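You operate a simulated robot arm through the tools that you are given. There is no shell and no other tool. Be economical: measure what you need, move in short steps, check, and stop when the job is done.

Carry out the task below with a simulated robot arm. There is one attempt and no reset: what you move stays moved.

TASK
Put one of the burnt sandwiches from the blue-edged table on top of the clear drain cup.
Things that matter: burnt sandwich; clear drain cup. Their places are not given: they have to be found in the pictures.

It is judged by the outcome, as a careful person would: the job done as asked, and still so three seconds after it is handed in. It fails if anything else is knocked over, pushed out of place, dropped, spilled or broken.

THE ROBOT
A 6-joint arm with a two-finger parallel gripper, fixed in place. Base frame: the origin is at the foot of the arm, x ahead of it, y to its left, z up; the work surface is at about z = 0.78. Lengths are in m, angles in degrees, forces in N, time in s.
With the tool pointing down near the work surface it reaches from about 0.26 to 0.68 m from the base axis. Its first joint turns from -66.0 to 66.0 degrees. Payload 2.9 kg.
Tool frame: the origin (TCP) lies between the finger pads and is the grasp point; the fingertips stand 0.03 m ahead of it; z points along the fingers, y is the line along which they close. The gripper opens to 0.11 m. The fingers are 0.02 m wide and 0.01 m thick; the gripper's body (0.048 by 0.112 m) begins 0.055 m behind the TCP.
Orientation is told as [roll, pitch, yaw] about the base's x, y, z axes, in that order, counted from this pose: with the fingers straight down and closing along the base's y, the tool's x points along the base's -x, its y along +y and its z along -z.

THE INTERFACE
- The arm moves only by the tool arm_command. Its argument "rows" is one flat list of numbers, 4 for each row, row after row: the shift along the tool's x, y, z in m, then the turn about the tool's z in degrees. In form: [x, y, z, spin, x, y, z, spin, ...]. A call has 1 to 20 rows; each row is the pose to reach, as a shift and turn from the pose commanded when the call began, along the tool's axes at that moment. "jaw" is the finger opening in m, from 0 to 0.11, set as the call begins (left out, the last holds). A row lasts 0.2 s, in which the tool goes at most 0.05 m and 8.6 degrees; a call with a longer step from one row to the next is refused whole, and so is a gripper value outside its range. A pose out of reach is approached as far as the arm can. The call stops where the force on the tool passes 40 N (or 10 N more than at its start, if that is more) or the arm is blocked; 0.2 s more then pass. The fingers move at their own pace (about 0.108 m/s each) and stop on an object; they squeeze with about 30 N. The grip force told is the motor's: it shows also when the fingers shut on nothing. Time passes only in rows, and 0.2 s behind the last, so rows that repeat a pose let the fingers close. It gives the time, the measured TCP pose, the force on the tool (base axes), the opening and the grip force at its end, in the units of the frame above (readings bear some noise), and new pictures: "show" is both (left out), scene, wrist or none.
- Cameras (640 x 400 px; columns grow to the right, rows downward): "scene" is fixed at [0.0668, 0.4149, 1.4111]; the picture's right is [-0.93, -0.38, 0.00], its down [-0.16, 0.39, -0.91] and it looks along [0.34, -0.84, -0.42] (base axes); focal length 315 px, centre (320, 200). "wrist" rides on the gripper at [-0.036, 0, -0.057] in the tool frame; the picture's right is [0.00, -1.00, 0.00], its down [0.97, 0.00, -0.24] and it looks along [0.24, 0.00, 0.97] (tool axes); focal length 218 px, centre (320, 200).
- measure_at(camera, pixels): there is no depth. For up to 12 entries [column, row, z] of the newest picture of that camera ("zoom" is the newest enlarged one), the place [x, y] in the base frame at which the ray of that pixel passes the height z, good to about 0.002 m, but the place of the scene camera against the robot may be out by one fixed shift of up to 0.018 m in any direction. No time passes.
- enlarge(camera, box): a new picture of the part [left, top, right, bottom] of that camera's present view, enlarged. No time passes.
- sign_off(): hands the job in; it is judged then, once.

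Work in short steps. Measure before you move; look again where a grasp or a placing could have gone wrong, and mend it. You have 60 turns and 120 pictures in all, the two below and enlarged ones among them. Open the gripper and draw the arm clear of the work before you hand the job in, unless the task says otherwise; then end with one line.

The tools are called after ">>>" as name(argument=value, ...) on one line, values as JSON. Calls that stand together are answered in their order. arm_command: Moves the arm, as the interface text tells. Its arguments: {"type":"object","properties":{"rows":{"type":"array","items":{"type":"number"}},"jaw":{"type":"number"},"show":{"type":"string","enum":["both","scene","wrist","none"]}},"required":["rows"]} The other tools are called the same way: measure_at (camera, pixels) gives the place at which the rays of pixels pass given heights; enlarge (camera, box) takes an enlarged picture of a part of a camera's view; sign_off () hands the job in.

At the start:

```text
clock: 0.0
position: [0.3994, -0.1077, 1.0287]
tcp_rot: [0.0, 0.0, 0.0]
wrist_force: [-0.5, 0.1, 0.1]
grip_width: 0.1099
gripper_force: 0.1
```

scene: 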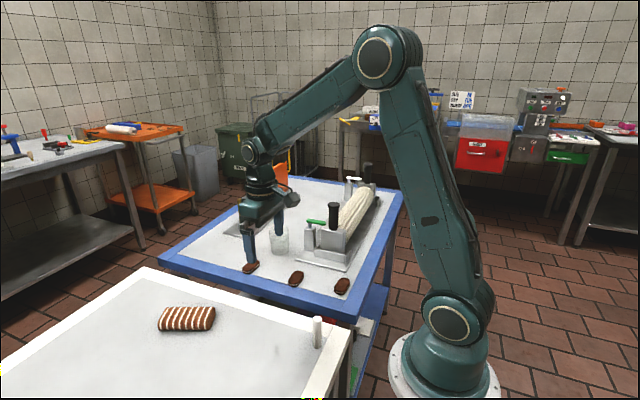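
wrist: 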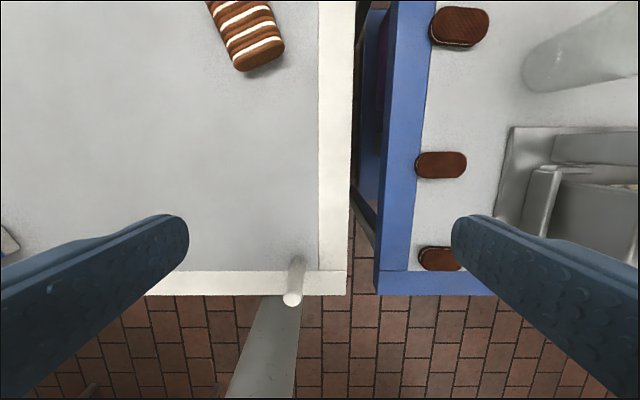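

The scene shows three dark sandwiches near the blue edge, around (250,267), (296,277) and (342,285), and a clear cup near (279,240). I'll enlarge both views for detail.

>>> enlarge(camera="scene", box=[220, 170, 400, 310])

>>> enlarge(camera="wrist", box=[380, 0, 640, 300])

>>> measure_at(camera="wrist", pixels=[[460, 27, 0.79], [441, 165, 0.79], [439, 259, 0.79], [416, 165, 0.79], [467, 165, 0.79], [441, 152, 0.79], [441, 179, 0.79], [530, 70, 0.78], [530, 70, 0.85]])

```text
2.86 times, centred on (310, 240) of scene
```

zoom: 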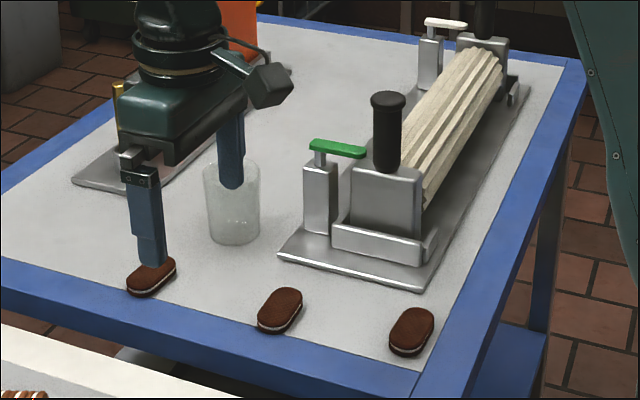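

```text
1.33 times, centred on (510, 150) of wrist
```

zoom: 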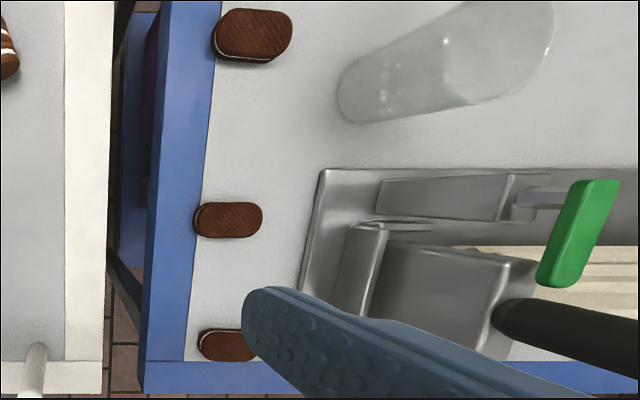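

```text
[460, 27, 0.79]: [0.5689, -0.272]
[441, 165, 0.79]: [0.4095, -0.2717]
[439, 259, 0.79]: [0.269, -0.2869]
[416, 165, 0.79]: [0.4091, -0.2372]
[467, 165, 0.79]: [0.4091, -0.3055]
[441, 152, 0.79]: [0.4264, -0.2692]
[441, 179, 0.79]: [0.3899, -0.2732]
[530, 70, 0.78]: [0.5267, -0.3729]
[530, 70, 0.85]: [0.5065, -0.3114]
```

The three dark sandwiches lie along x, each about 0.068 m along y and 0.036 m along x. I'll move high over the area so I can see the cup and the middle sandwich from above.

>>> arm_command(rows=[-0.012, -0.04, 0, 0, -0.025, -0.08, 0, 0, -0.037, -0.12, 0, 0, -0.05, -0.165, 0, 0, -0.05, -0.2, 0, 0, -0.05, -0.2, 0, 0])

```text
clock: 1.4
position: [0.4473, -0.3107, 1.0298]
tcp_rot: [0.1, 0.0, -0.1]
wrist_force: [-0.9, 0.2, 0.2]
grip_width: 0.11
gripper_force: 0.0
```

scene: 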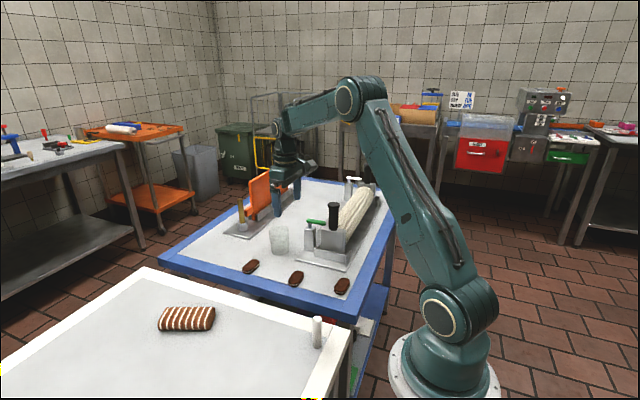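
wrist: 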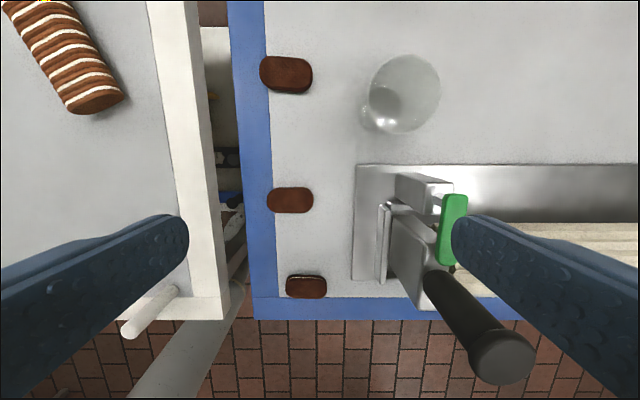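

>>> enlarge(camera="wrist", box=[240, 30, 480, 180])

>>> enlarge(camera="scene", box=[230, 200, 330, 290])

```text
2.67 times, centred on (360, 105) of wrist
```

zoom: 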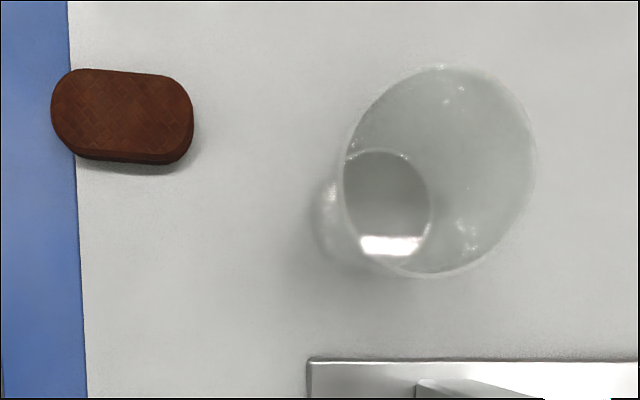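

```text
4.44 times, centred on (280, 245) of scene
```

zoom: 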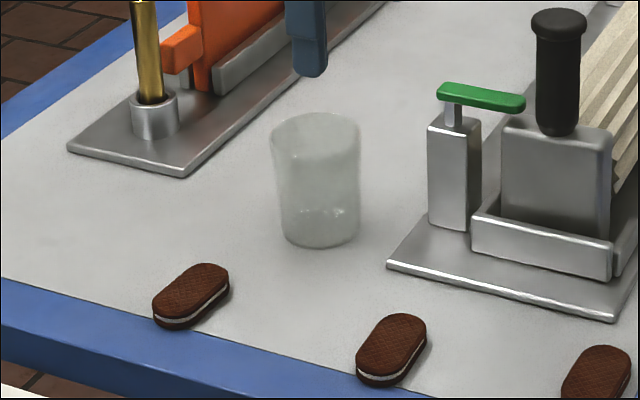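

The cup stands open side up, so I need its rim height and diameter to compare with the sandwich's length. I'll measure both in both views.

>>> measure_at(camera="zoom", pixels=[[281, 232, 0.78], [358, 230, 0.78], [320, 248, 0.78], [270, 135, 0.86], [361, 130, 0.86], [315, 112, 0.86], [315, 158, 0.86], [270, 135, 0.88], [361, 130, 0.88], [315, 112, 0.88], [315, 158, 0.88], [391, 340, 0.795]])

>>> measure_at(camera="wrist", pixels=[[367.5, 94, 0.86], [440.5, 94, 0.86], [404, 54.4, 0.86], [404, 133.8, 0.86], [367.5, 94, 0.88], [440.5, 94, 0.88], [404, 54.4, 0.88], [404, 133.8, 0.88], [290, 200, 0.795], [266, 200, 0.795], [314, 200, 0.795], [385.5, 104, 0.785]])

```text
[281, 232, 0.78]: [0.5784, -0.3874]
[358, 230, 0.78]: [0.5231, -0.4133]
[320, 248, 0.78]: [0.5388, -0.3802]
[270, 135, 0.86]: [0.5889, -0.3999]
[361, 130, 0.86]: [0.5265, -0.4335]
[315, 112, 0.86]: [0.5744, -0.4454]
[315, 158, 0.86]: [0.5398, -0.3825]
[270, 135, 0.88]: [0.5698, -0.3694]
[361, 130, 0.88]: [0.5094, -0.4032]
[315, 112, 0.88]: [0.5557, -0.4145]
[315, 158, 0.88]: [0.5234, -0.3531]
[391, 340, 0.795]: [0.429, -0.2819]
```

```text
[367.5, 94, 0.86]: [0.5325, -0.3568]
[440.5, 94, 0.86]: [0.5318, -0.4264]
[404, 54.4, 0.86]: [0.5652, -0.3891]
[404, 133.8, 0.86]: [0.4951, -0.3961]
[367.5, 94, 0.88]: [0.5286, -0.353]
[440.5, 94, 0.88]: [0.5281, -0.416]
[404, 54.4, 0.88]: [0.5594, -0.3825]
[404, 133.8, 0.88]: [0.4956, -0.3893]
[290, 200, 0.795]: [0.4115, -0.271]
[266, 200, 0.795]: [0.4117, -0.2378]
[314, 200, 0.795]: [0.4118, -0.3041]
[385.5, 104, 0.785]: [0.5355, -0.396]
```

The scene camera is shifted by about (+0.017, -0.011) against the wrist. With that removed, the rim is at z≈0.87, centred near (0.529, -0.388) and about 0.067 m across. That is close to the sandwich's length, so I'll look from above to get the sizes exactly.

>>> arm_command(rows=[-0.03, -0.03, 0, 0, -0.06, -0.06, 0, 0, -0.07, -0.08, 0, 0, -0.07, -0.08, 0, 0, -0.07, -0.08, 0, 0], show="wrist")

>>> enlarge(camera="wrist", box=[140, 60, 380, 210])

```text
clock: 2.6
position: [0.5186, -0.3892, 1.0304]
tcp_rot: [0.0, 0.0, 0.0]
wrist_force: [-0.7, -0.7, 0.0]
grip_width: 0.1099
gripper_force: 0.0
```

wrist: 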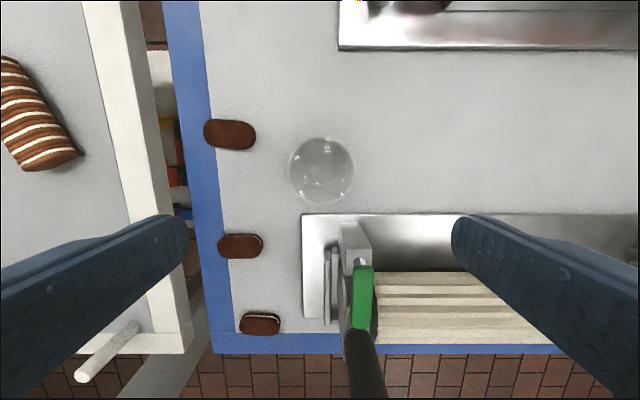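

```text
2.67 times, centred on (260, 135) of wrist
```

zoom: 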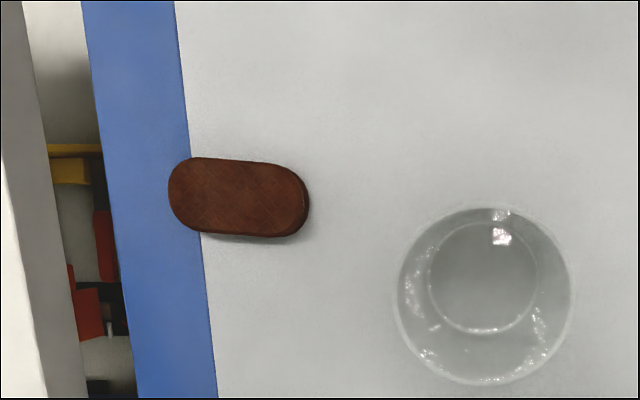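

>>> measure_at(camera="zoom", pixels=[[396, 296, 0.87], [574, 296, 0.87], [485, 207, 0.87], [485, 385, 0.87], [168, 192, 0.797], [308, 203, 0.797], [243, 158, 0.797], [238, 236, 0.797], [430, 277, 0.78], [537, 277, 0.78], [308, 203, 0.8], [168, 192, 0.8]])

>>> enlarge(camera="wrist", box=[270, 125, 370, 212])

>>> enlarge(camera="scene", box=[230, 215, 310, 285])

```text
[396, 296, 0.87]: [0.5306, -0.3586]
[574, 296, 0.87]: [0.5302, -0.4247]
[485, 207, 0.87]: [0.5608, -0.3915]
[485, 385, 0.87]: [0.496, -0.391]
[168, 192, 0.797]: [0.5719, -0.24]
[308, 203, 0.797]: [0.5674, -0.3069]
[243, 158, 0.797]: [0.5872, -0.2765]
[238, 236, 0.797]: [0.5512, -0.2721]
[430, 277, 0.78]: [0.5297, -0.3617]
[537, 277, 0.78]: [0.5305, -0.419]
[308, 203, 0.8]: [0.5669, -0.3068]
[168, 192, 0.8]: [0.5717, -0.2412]
```

```text
4.60 times, centred on (320, 168) of wrist
```

zoom: 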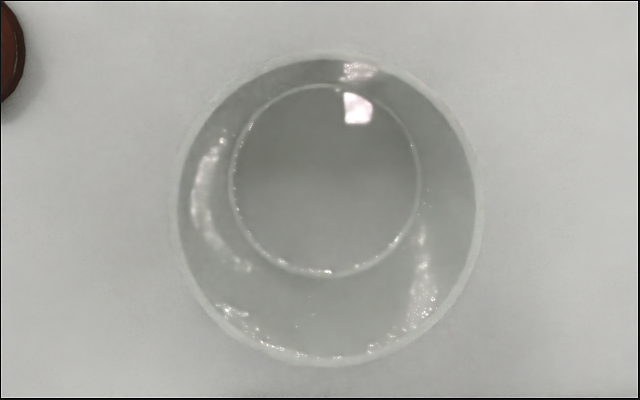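

```text
5.71 times, centred on (270, 250) of scene
```

zoom: 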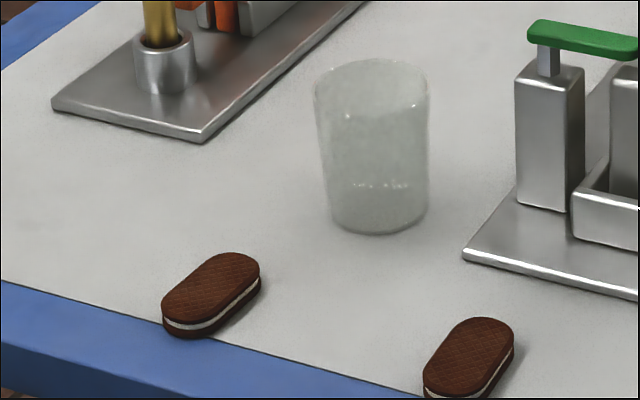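

Measured results:
- **Rim:** 0.066 m across the outside, wall about 2–3 mm thick, centre (0.529, -0.3915).
- **Sandwich:** about 0.067 × 0.037 m, so its ends can rest on the rim.

I'll take the middle one at (0.4115, -0.271). First I'll go above it and turn 90° so the fingers close across its short side.

>>> arm_command(rows=[0.01, 0.01, 0, 8.2, 0.02, 0.02, 0, 16.4, 0.03, 0.03, 0, 24.6, 0.04, 0.04, 0, 32.8, 0.05, 0.055, 0, 41, 0.06, 0.065, 0, 49.2, 0.07, 0.075, 0, 57.4, 0.08, 0.085, 0, 65.6, 0.09, 0.095, 0, 73.8, 0.1, 0.105, 0, 82, 0.108, 0.117, 0, 90, 0.108, 0.117, 0, 90, 0.108, 0.117, 0, 90], jaw=0.07)

```text
clock: 5.4
position: [0.4121, -0.271, 1.0276]
tcp_rot: [0.0, 0.0, -90.0]
wrist_force: [-0.4, -0.1, 0.1]
grip_width: 0.0698
gripper_force: 0.1
```

scene: 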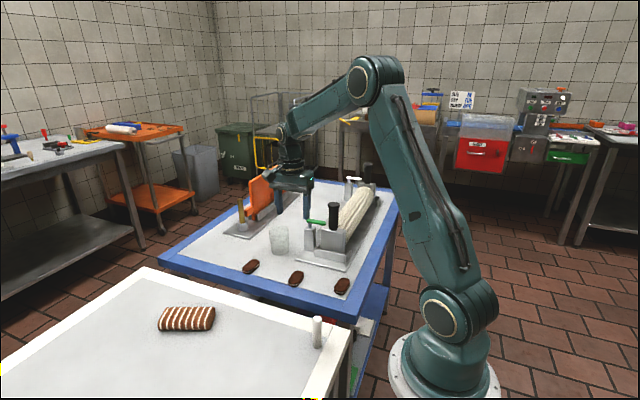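
wrist: 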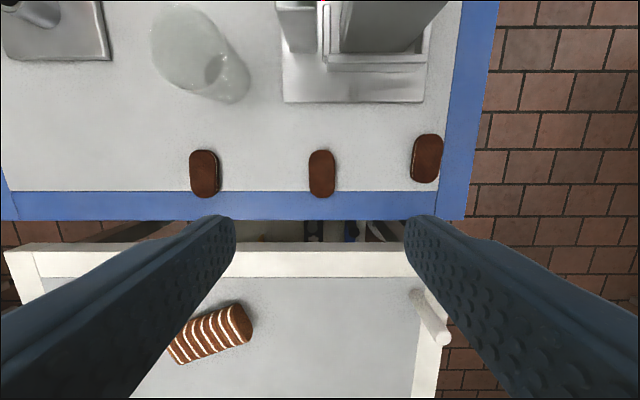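

The turn came out right, with tool x along +y and tool y along +x, and the middle sandwich is at (322,174). I'll come down part of the way and measure again.

>>> arm_command(rows=[0, 0, 0.04, 0, 0, 0, 0.08, 0, 0, 0, 0.12, 0, 0, 0, 0.14, 0, 0, 0, 0.14, 0])

>>> measure_at(camera="wrist", pixels=[[320, 200, 0.8]])

```text
clock: 6.6
position: [0.4109, -0.2733, 0.8888]
tcp_rot: [0.1, 0.0, -90.0]
wrist_force: [-0.3, 0.2, 0.1]
grip_width: 0.0702
gripper_force: 0.1
```

scene: 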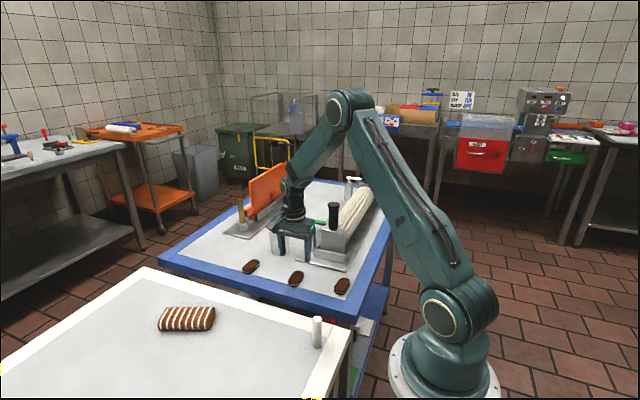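
wrist: 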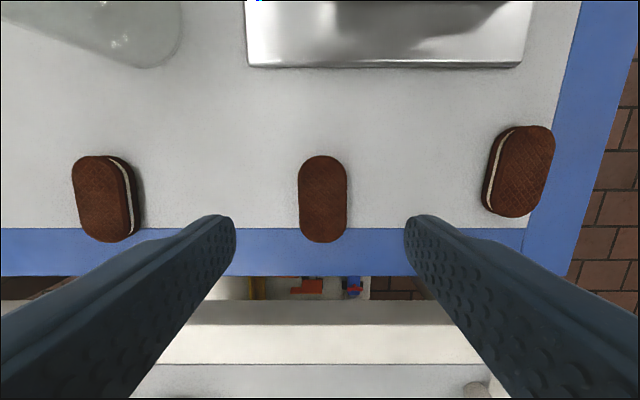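

```text
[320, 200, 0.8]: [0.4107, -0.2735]
```

>>> measure_at(camera="wrist", pixels=[[322.5, 155, 0.8], [322.5, 243, 0.8], [298, 199, 0.8], [347, 199, 0.8], [320, 68, 0.78]])

>>> enlarge(camera="wrist", box=[240, 130, 400, 260])

>>> enlarge(camera="scene", box=[240, 200, 360, 300])

```text
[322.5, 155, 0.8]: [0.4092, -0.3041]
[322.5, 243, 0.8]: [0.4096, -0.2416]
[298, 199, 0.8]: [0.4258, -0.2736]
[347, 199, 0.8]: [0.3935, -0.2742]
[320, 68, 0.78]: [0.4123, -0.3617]
```

```text
3.08 times, centred on (320, 195) of wrist
```

zoom: 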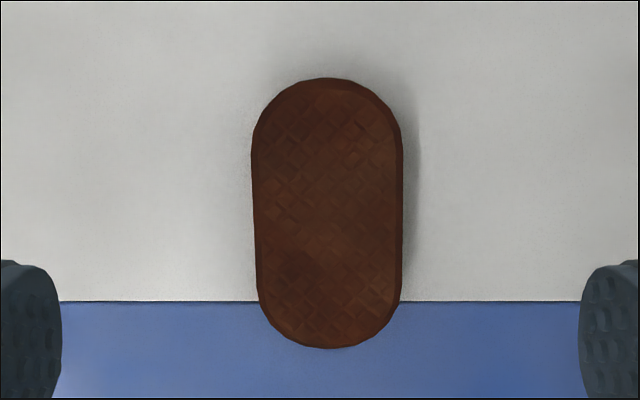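

```text
4.00 times, centred on (300, 250) of scene
```

zoom: 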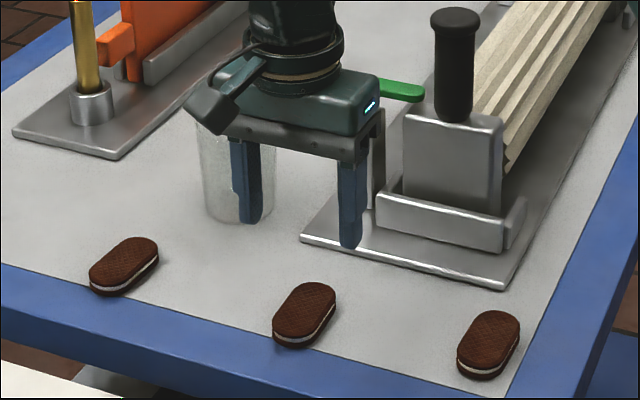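

The middle sandwich is centred at (0.4095, -0.273) and squarely between the fingers. I'll lower until the tips are about 3 mm above the table, then close.

>>> arm_command(rows=[0, -0.0015, 0.03, 0, 0, -0.0015, 0.055, 0, 0, -0.0015, 0.068, 0, 0, -0.0015, 0.0755, 0, 0, -0.0015, 0.0755, 0], show="wrist")

>>> arm_command(rows=[0, 0, 0, 0, 0, 0, 0, 0, 0, 0, 0, 0, 0, 0, 0, 0], jaw=0.02)

```text
clock: 7.8
position: [0.41, -0.2712, 0.811]
tcp_rot: [0.0, 0.0, -90.0]
wrist_force: [0.1, 0.3, 0.4]
grip_width: 0.0701
gripper_force: 0.1
```

wrist: 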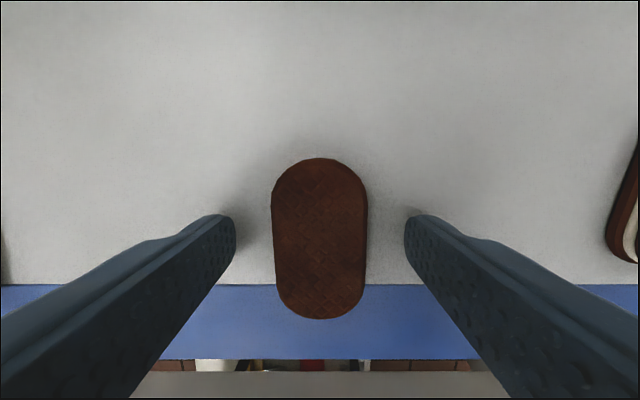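

```text
clock: 8.8
position: [0.4098, -0.2708, 0.8116]
tcp_rot: [0.0, 0.0, -90.0]
wrist_force: [-0.3, -0.4, 0.3]
grip_width: 0.0333
gripper_force: 30.8
```

scene: 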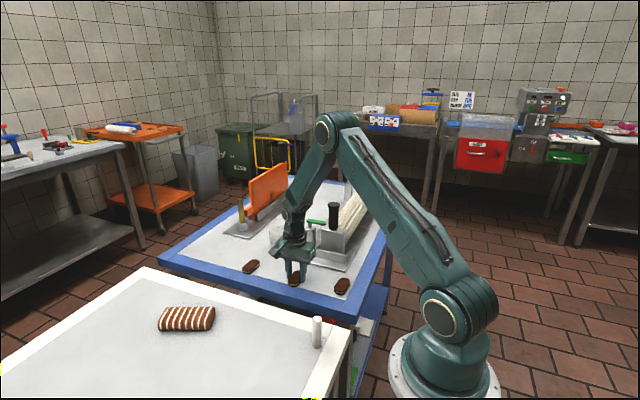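
wrist: 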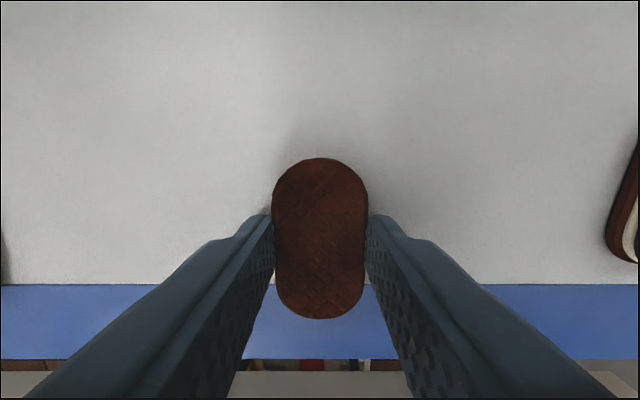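

It is gripped, with an opening of 0.0333 m. I'll measure its outline, then lift it straight up.

>>> measure_at(camera="wrist", pixels=[[320, 158, 0.792], [320, 319, 0.792], [272, 220, 0.792], [368, 220, 0.792], [320, 158, 0.795], [320, 319, 0.795]])

>>> arm_command(rows=[0, 0, -0.02, 0, 0, 0, -0.06, 0, 0, 0, -0.1, 0, 0, 0, -0.14, 0, 0, 0, -0.18, 0, 0, 0, -0.2, 0, 0, 0, -0.2, 0])

```text
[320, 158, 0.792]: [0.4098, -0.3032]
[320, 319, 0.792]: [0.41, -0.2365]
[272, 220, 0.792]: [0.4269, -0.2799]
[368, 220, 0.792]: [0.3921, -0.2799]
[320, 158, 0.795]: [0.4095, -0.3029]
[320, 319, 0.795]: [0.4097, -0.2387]
```

```text
clock: 10.4
position: [0.4113, -0.2702, 1.012]
tcp_rot: [-0.1, 0.1, -90.0]
wrist_force: [0.5, -0.1, -0.4]
grip_width: 0.0335
gripper_force: 29.8
```

scene: 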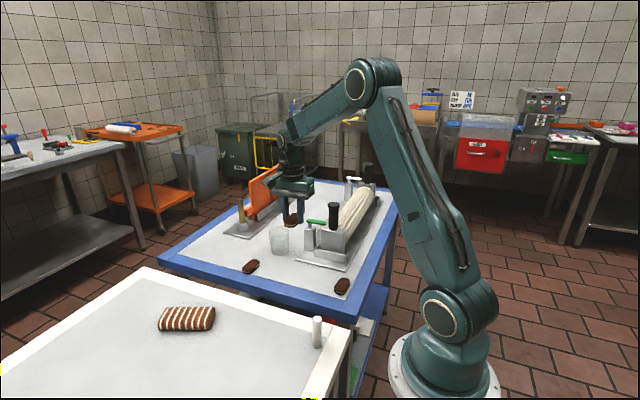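
wrist: 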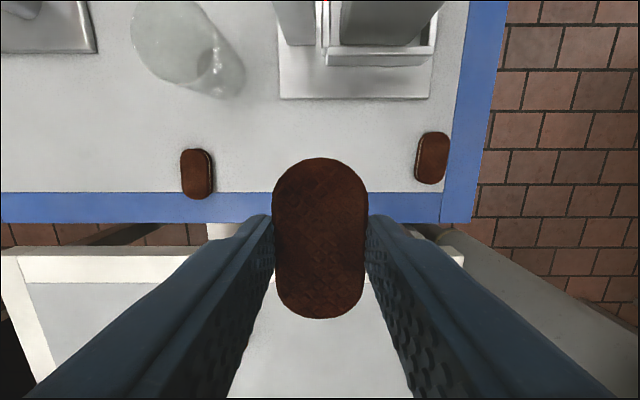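

The sandwich is held level, with its centre at the TCP's y. Before going over the cup I'll check how high the green lever and black handle stand, for clearance.

>>> measure_at(camera="scene", pixels=[[307, 220, 0.86], [307, 220, 0.88], [307, 220, 0.9], [307, 220, 0.92], [334, 203, 0.92], [334, 203, 0.96], [334, 203, 1.0]])

>>> arm_command(rows=[-0.02, 0.025, 0, 0, -0.05, 0.055, 0, 0, -0.08, 0.08, 0, 0, -0.1, 0.1, 0, 0, -0.1208, 0.1071, 0, 0, -0.1208, 0.1071, 0, 0, -0.1208, 0.1071, 0, 0])

```text
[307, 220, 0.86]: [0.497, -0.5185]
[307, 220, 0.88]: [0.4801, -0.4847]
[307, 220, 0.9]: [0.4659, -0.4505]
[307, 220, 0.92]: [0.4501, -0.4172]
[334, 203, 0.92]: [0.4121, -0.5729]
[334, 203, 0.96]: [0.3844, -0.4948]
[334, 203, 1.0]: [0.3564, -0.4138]
```

```text
clock: 12.0
position: [0.5156, -0.394, 1.013]
tcp_rot: [0.0, 0.0, -90.0]
wrist_force: [-1.2, 0.2, -0.2]
grip_width: 0.0333
gripper_force: 30.7
```

scene: 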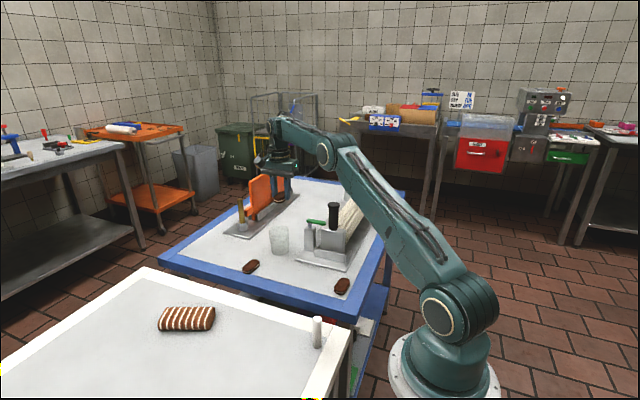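
wrist: 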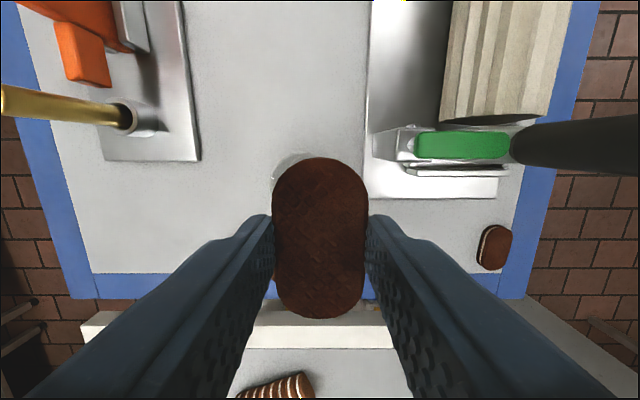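

The lever tops out around z 0.92 at x≈0.45, well below where the gripper's body will be. I'll come down to about 2 cm over the rim and look.

>>> arm_command(rows=[0, 0, 0.03, 0, 0, 0, 0.06, 0, 0, 0, 0.08, 0, 0, 0, 0.09, 0, 0, 0, 0.09, 0, 0, 0, 0.09, 0])

>>> enlarge(camera="scene", box=[230, 190, 330, 270])

>>> enlarge(camera="wrist", box=[220, 100, 420, 225])

```text
clock: 13.4
position: [0.5166, -0.3918, 0.9235]
tcp_rot: [-0.1, 0.1, -90.0]
wrist_force: [-0.7, -0.6, 0.1]
grip_width: 0.0333
gripper_force: 29.9
```

scene: 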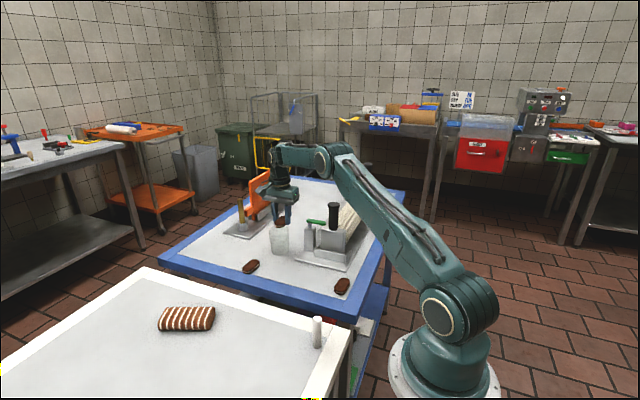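
wrist: 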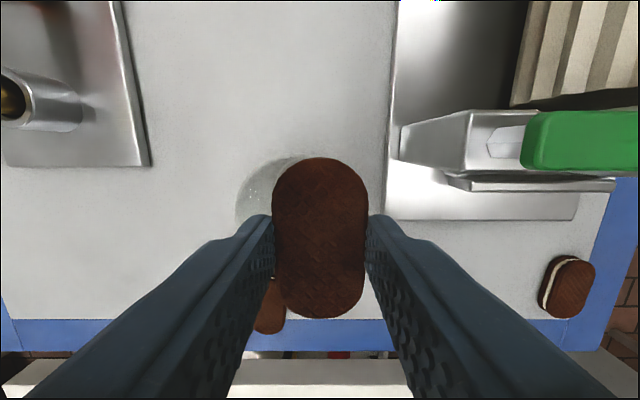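

```text
5.00 times, centred on (280, 230) of scene
```

zoom: 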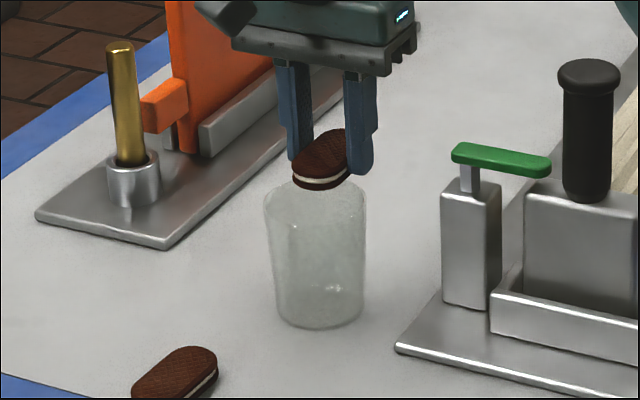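

```text
3.20 times, centred on (320, 162) of wrist
```

zoom: 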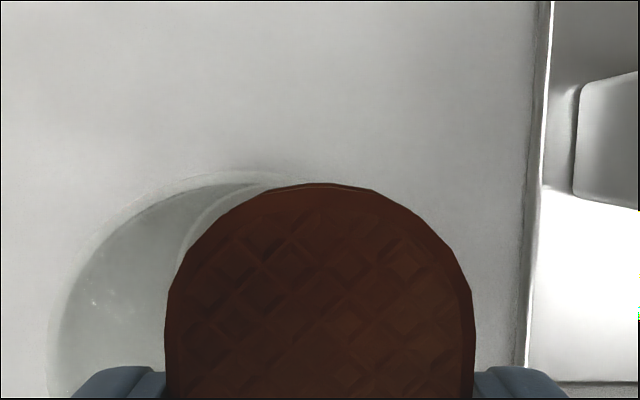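

The rim shows to the left of the held sandwich. I'll check the rim's left and far edges once more against my cup centre.

>>> measure_at(camera="zoom", pixels=[[48, 385, 0.87], [235, 168, 0.87], [120, 230, 0.87], [320, 183, 0.902]])

```text
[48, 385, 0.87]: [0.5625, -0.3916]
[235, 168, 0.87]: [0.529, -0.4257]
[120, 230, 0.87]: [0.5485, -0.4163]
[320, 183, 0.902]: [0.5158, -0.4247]
```

The cup centre is confirmed at (0.5295, -0.392). The sandwich is centred along y and sits 12 mm off in x, so its ends cross the rim. I'll lower in small steps and watch the force.

>>> arm_command(rows=[0, 0, 0.008, 0, 0, 0, 0.013, 0, 0, 0, 0.016, 0, 0, 0, 0.017, 0, 0, 0, 0.017, 0], show="none")

>>> enlarge(camera="scene", box=[250, 200, 310, 260])

```text
clock: 14.6
position: [0.5161, -0.3914, 0.9067]
tcp_rot: [0.0, 0.0, -90.0]
wrist_force: [0.1, -0.3, -0.7]
grip_width: 0.0332
gripper_force: 30.3
```

```text
6.67 times, centred on (280, 230) of scene
```

zoom: 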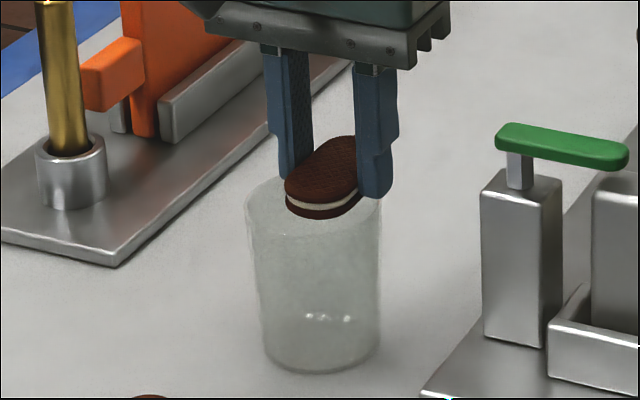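

No contact yet. I'll keep lowering in 2 mm steps.

>>> arm_command(rows=[0, 0, 0.001, 0, 0, 0, 0.002, 0, 0, 0, 0.002, 0], show="none")

>>> arm_command(rows=[0, 0, 0.001, 0, 0, 0, 0.002, 0, 0, 0, 0.002, 0], show="none")

>>> enlarge(camera="scene", box=[250, 200, 310, 260])

```text
clock: 15.4
position: [0.5176, -0.3913, 0.9031]
tcp_rot: [0.0, 0.0, -90.0]
wrist_force: [0.2, 0.1, -0.3]
grip_width: 0.0337
gripper_force: 30.0
```

```text
clock: 16.2
position: [0.5159, -0.3916, 0.9018]
tcp_rot: [-0.1, 0.0, -90.0]
wrist_force: [1.2, -0.5, -0.1]
grip_width: 0.0335
gripper_force: 30.1
```

```text
6.67 times, centred on (280, 230) of scene
```

zoom: 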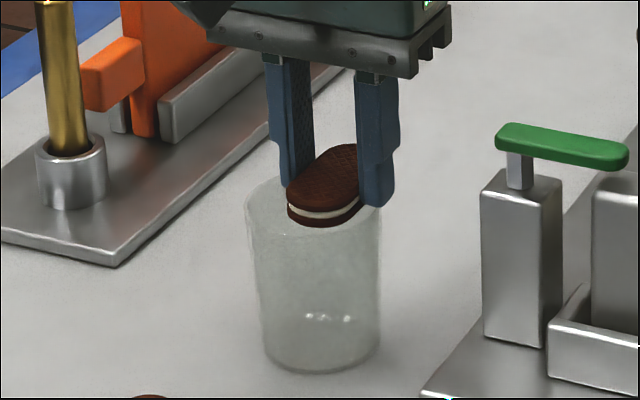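

>>> arm_command(rows=[0, 0, 0.001, 0, 0, 0, 0.0015, 0, 0, 0, 0.0015, 0], show="none")

>>> enlarge(camera="scene", box=[260, 210, 300, 240])

```text
clock: 17.0
position: [0.5167, -0.3923, 0.8997]
tcp_rot: [0.0, -0.1, -90.1]
wrist_force: [0.3, -0.6, -0.3]
grip_width: 0.0334
gripper_force: 29.6
```

```text
13.33 times, centred on (280, 225) of scene
```

zoom: 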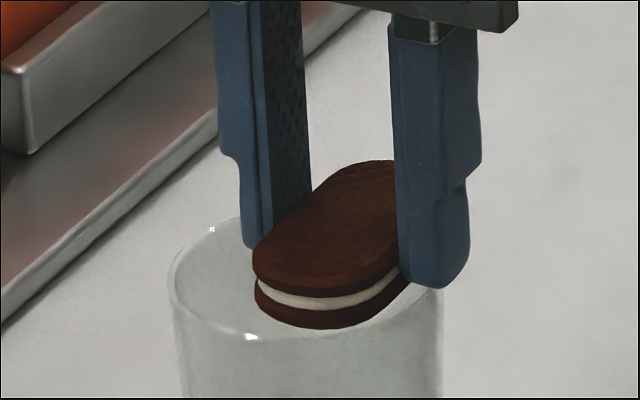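

>>> arm_command(rows=[0, 0, 0.0005, 0, 0, 0, 0.001, 0, 0, 0, 0.001, 0], show="none")

>>> arm_command(rows=[0, 0, 0.0005, 0, 0, 0, 0.001, 0, 0, 0, 0.001, 0], show="none")

>>> enlarge(camera="scene", box=[260, 210, 300, 240])

```text
clock: 17.8
position: [0.516, -0.3918, 0.8995]
tcp_rot: [0.0, 0.0, -90.0]
wrist_force: [-0.2, 0.0, 0.2]
grip_width: 0.0335
gripper_force: 30.3
```

```text
clock: 18.6
position: [0.5168, -0.3915, 0.8979]
tcp_rot: [0.0, -0.1, -90.0]
wrist_force: [0.4, -0.5, 0.3]
grip_width: 0.0332
gripper_force: 30.3
```

```text
13.33 times, centred on (280, 225) of scene
```

zoom: 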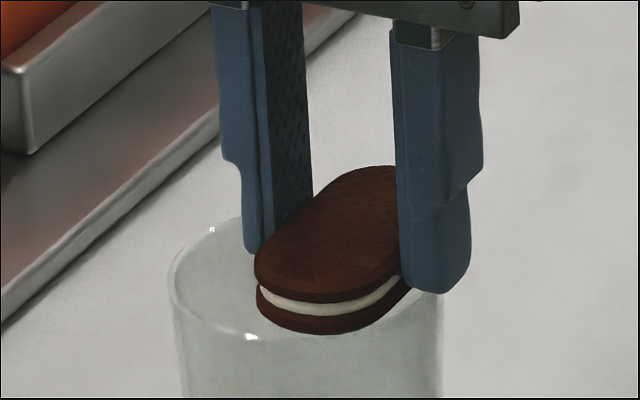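

>>> arm_command(rows=[0, 0, 0.0005, 0, 0, 0, 0.001, 0, 0, 0, 0.001, 0], show="none")

>>> arm_command(rows=[0, 0, 0.0005, 0, 0, 0, 0.001, 0, 0, 0, 0.001, 0], show="none")

>>> enlarge(camera="scene", box=[260, 210, 300, 240])

```text
clock: 19.4
position: [0.5161, -0.3916, 0.8972]
tcp_rot: [0.0, 0.0, -89.9]
wrist_force: [-0.2, 0.1, -0.6]
grip_width: 0.0335
gripper_force: 30.0
```

```text
clock: 20.2
position: [0.5162, -0.3917, 0.8968]
tcp_rot: [0.0, -0.1, -90.0]
wrist_force: [-1.3, 2.9, 8.2]
grip_width: 0.0335
gripper_force: 29.8
```

```text
13.33 times, centred on (280, 225) of scene
```

zoom: 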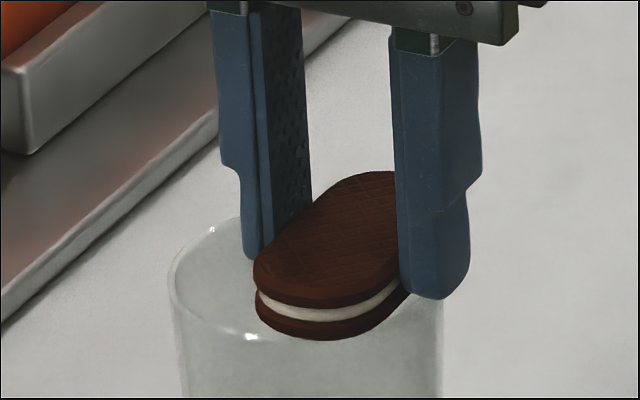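

There's contact now at 8 N, so the sandwich is on the rim. I'll ease up 0.5 mm and open the fingers a little.

>>> arm_command(rows=[0, 0, -0.0005, 0, 0, 0, -0.0005, 0, 0, 0, -0.0005, 0], jaw=0.045, show="wrist")

>>> enlarge(camera="scene", box=[260, 210, 300, 240])

```text
clock: 21.0
position: [0.5159, -0.3918, 0.8964]
tcp_rot: [-0.1, 0.0, -89.9]
wrist_force: [-0.4, 0.4, -0.1]
grip_width: 0.0449
gripper_force: 0.0
```

wrist: 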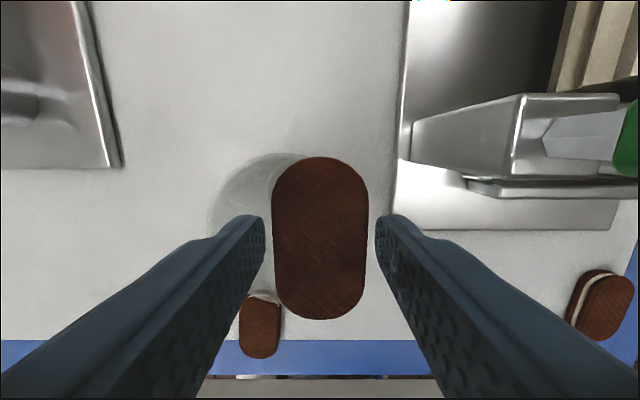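

```text
13.33 times, centred on (280, 225) of scene
```

zoom: 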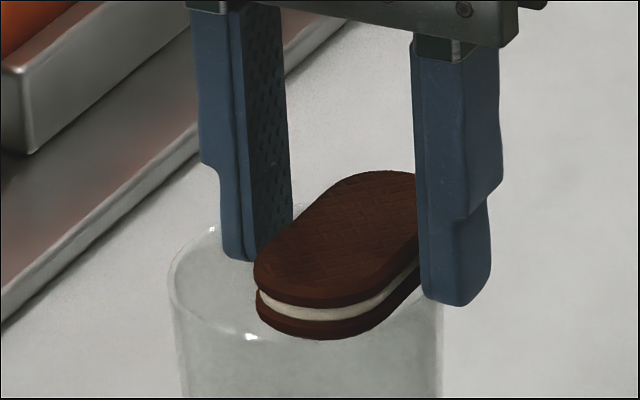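

The sandwich stays flat on the rim with the fingers free of it. I'll raise the arm straight up, then check.

>>> arm_command(rows=[0, 0, -0.01, 0, 0, 0, -0.03, 0, 0, 0, -0.06, 0, 0, 0, -0.1, 0, 0, 0, -0.13, 0, 0, 0, -0.13, 0])

>>> arm_command(rows=[0.03, -0.03, 0, 0, 0.07, -0.05, 0, 0, 0.11, -0.07, 0, 0, 0.15, -0.09, 0, 0, 0.19, -0.1, 0, 0, 0.19, -0.1, 0, 0, 0.19, -0.1, 0, 0], jaw=0.09)

>>> enlarge(camera="scene", box=[240, 200, 320, 260])

```text
clock: 22.4
position: [0.5158, -0.3918, 1.029]
tcp_rot: [0.0, 0.0, -90.0]
wrist_force: [-0.9, -0.8, 0.2]
grip_width: 0.0447
gripper_force: 0.1
```

scene: 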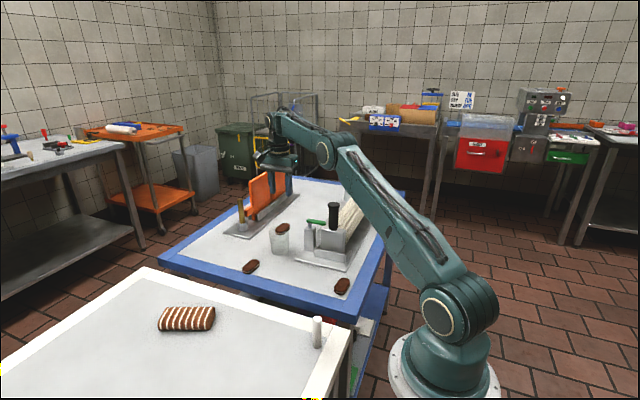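
wrist: 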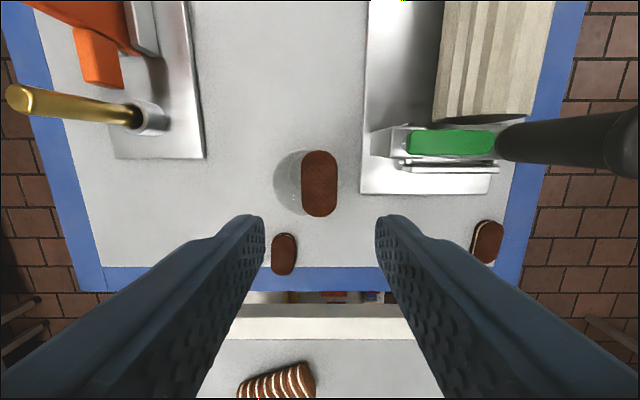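

```text
clock: 24.0
position: [0.4183, -0.1984, 1.0283]
tcp_rot: [0.0, 0.0, -90.0]
wrist_force: [-0.3, -0.3, 0.4]
grip_width: 0.0902
gripper_force: 0.0
```

scene: 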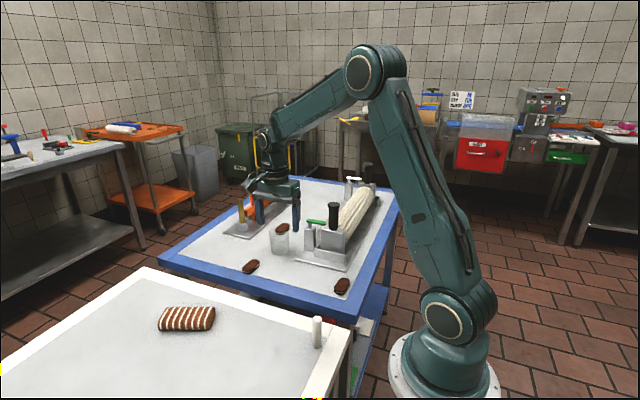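
wrist: 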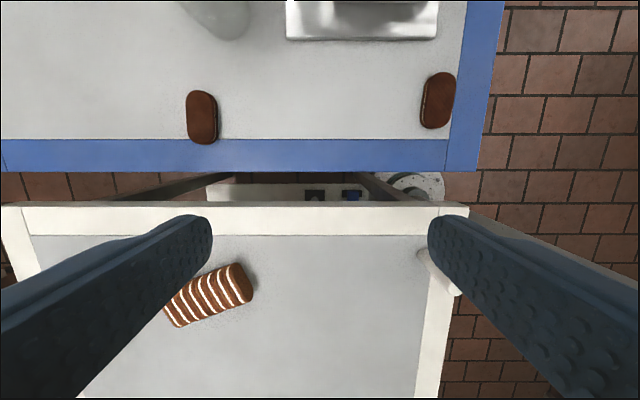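

```text
6.67 times, centred on (280, 230) of scene
```

zoom: 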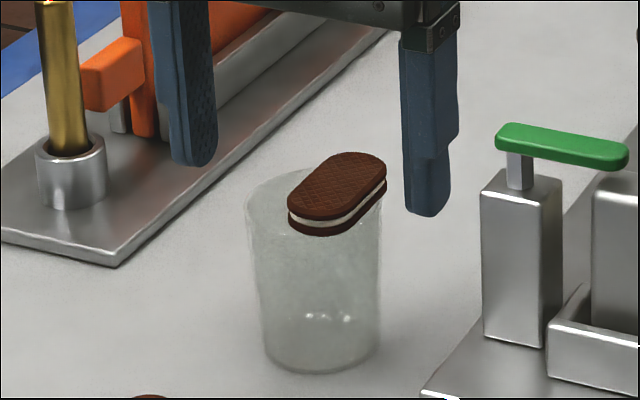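

The sandwich rests level and steady on the cup's rim, nothing else has moved, and the arm is clear with the gripper open. I'll hand in the job.

>>> sign_off()

```text
The job is handed in.
```

One burnt sandwich, the middle of the three on the blue-edged table, now rests flat on the rim of the clear drain cup, about 12 mm off centre, and nothing else was moved.
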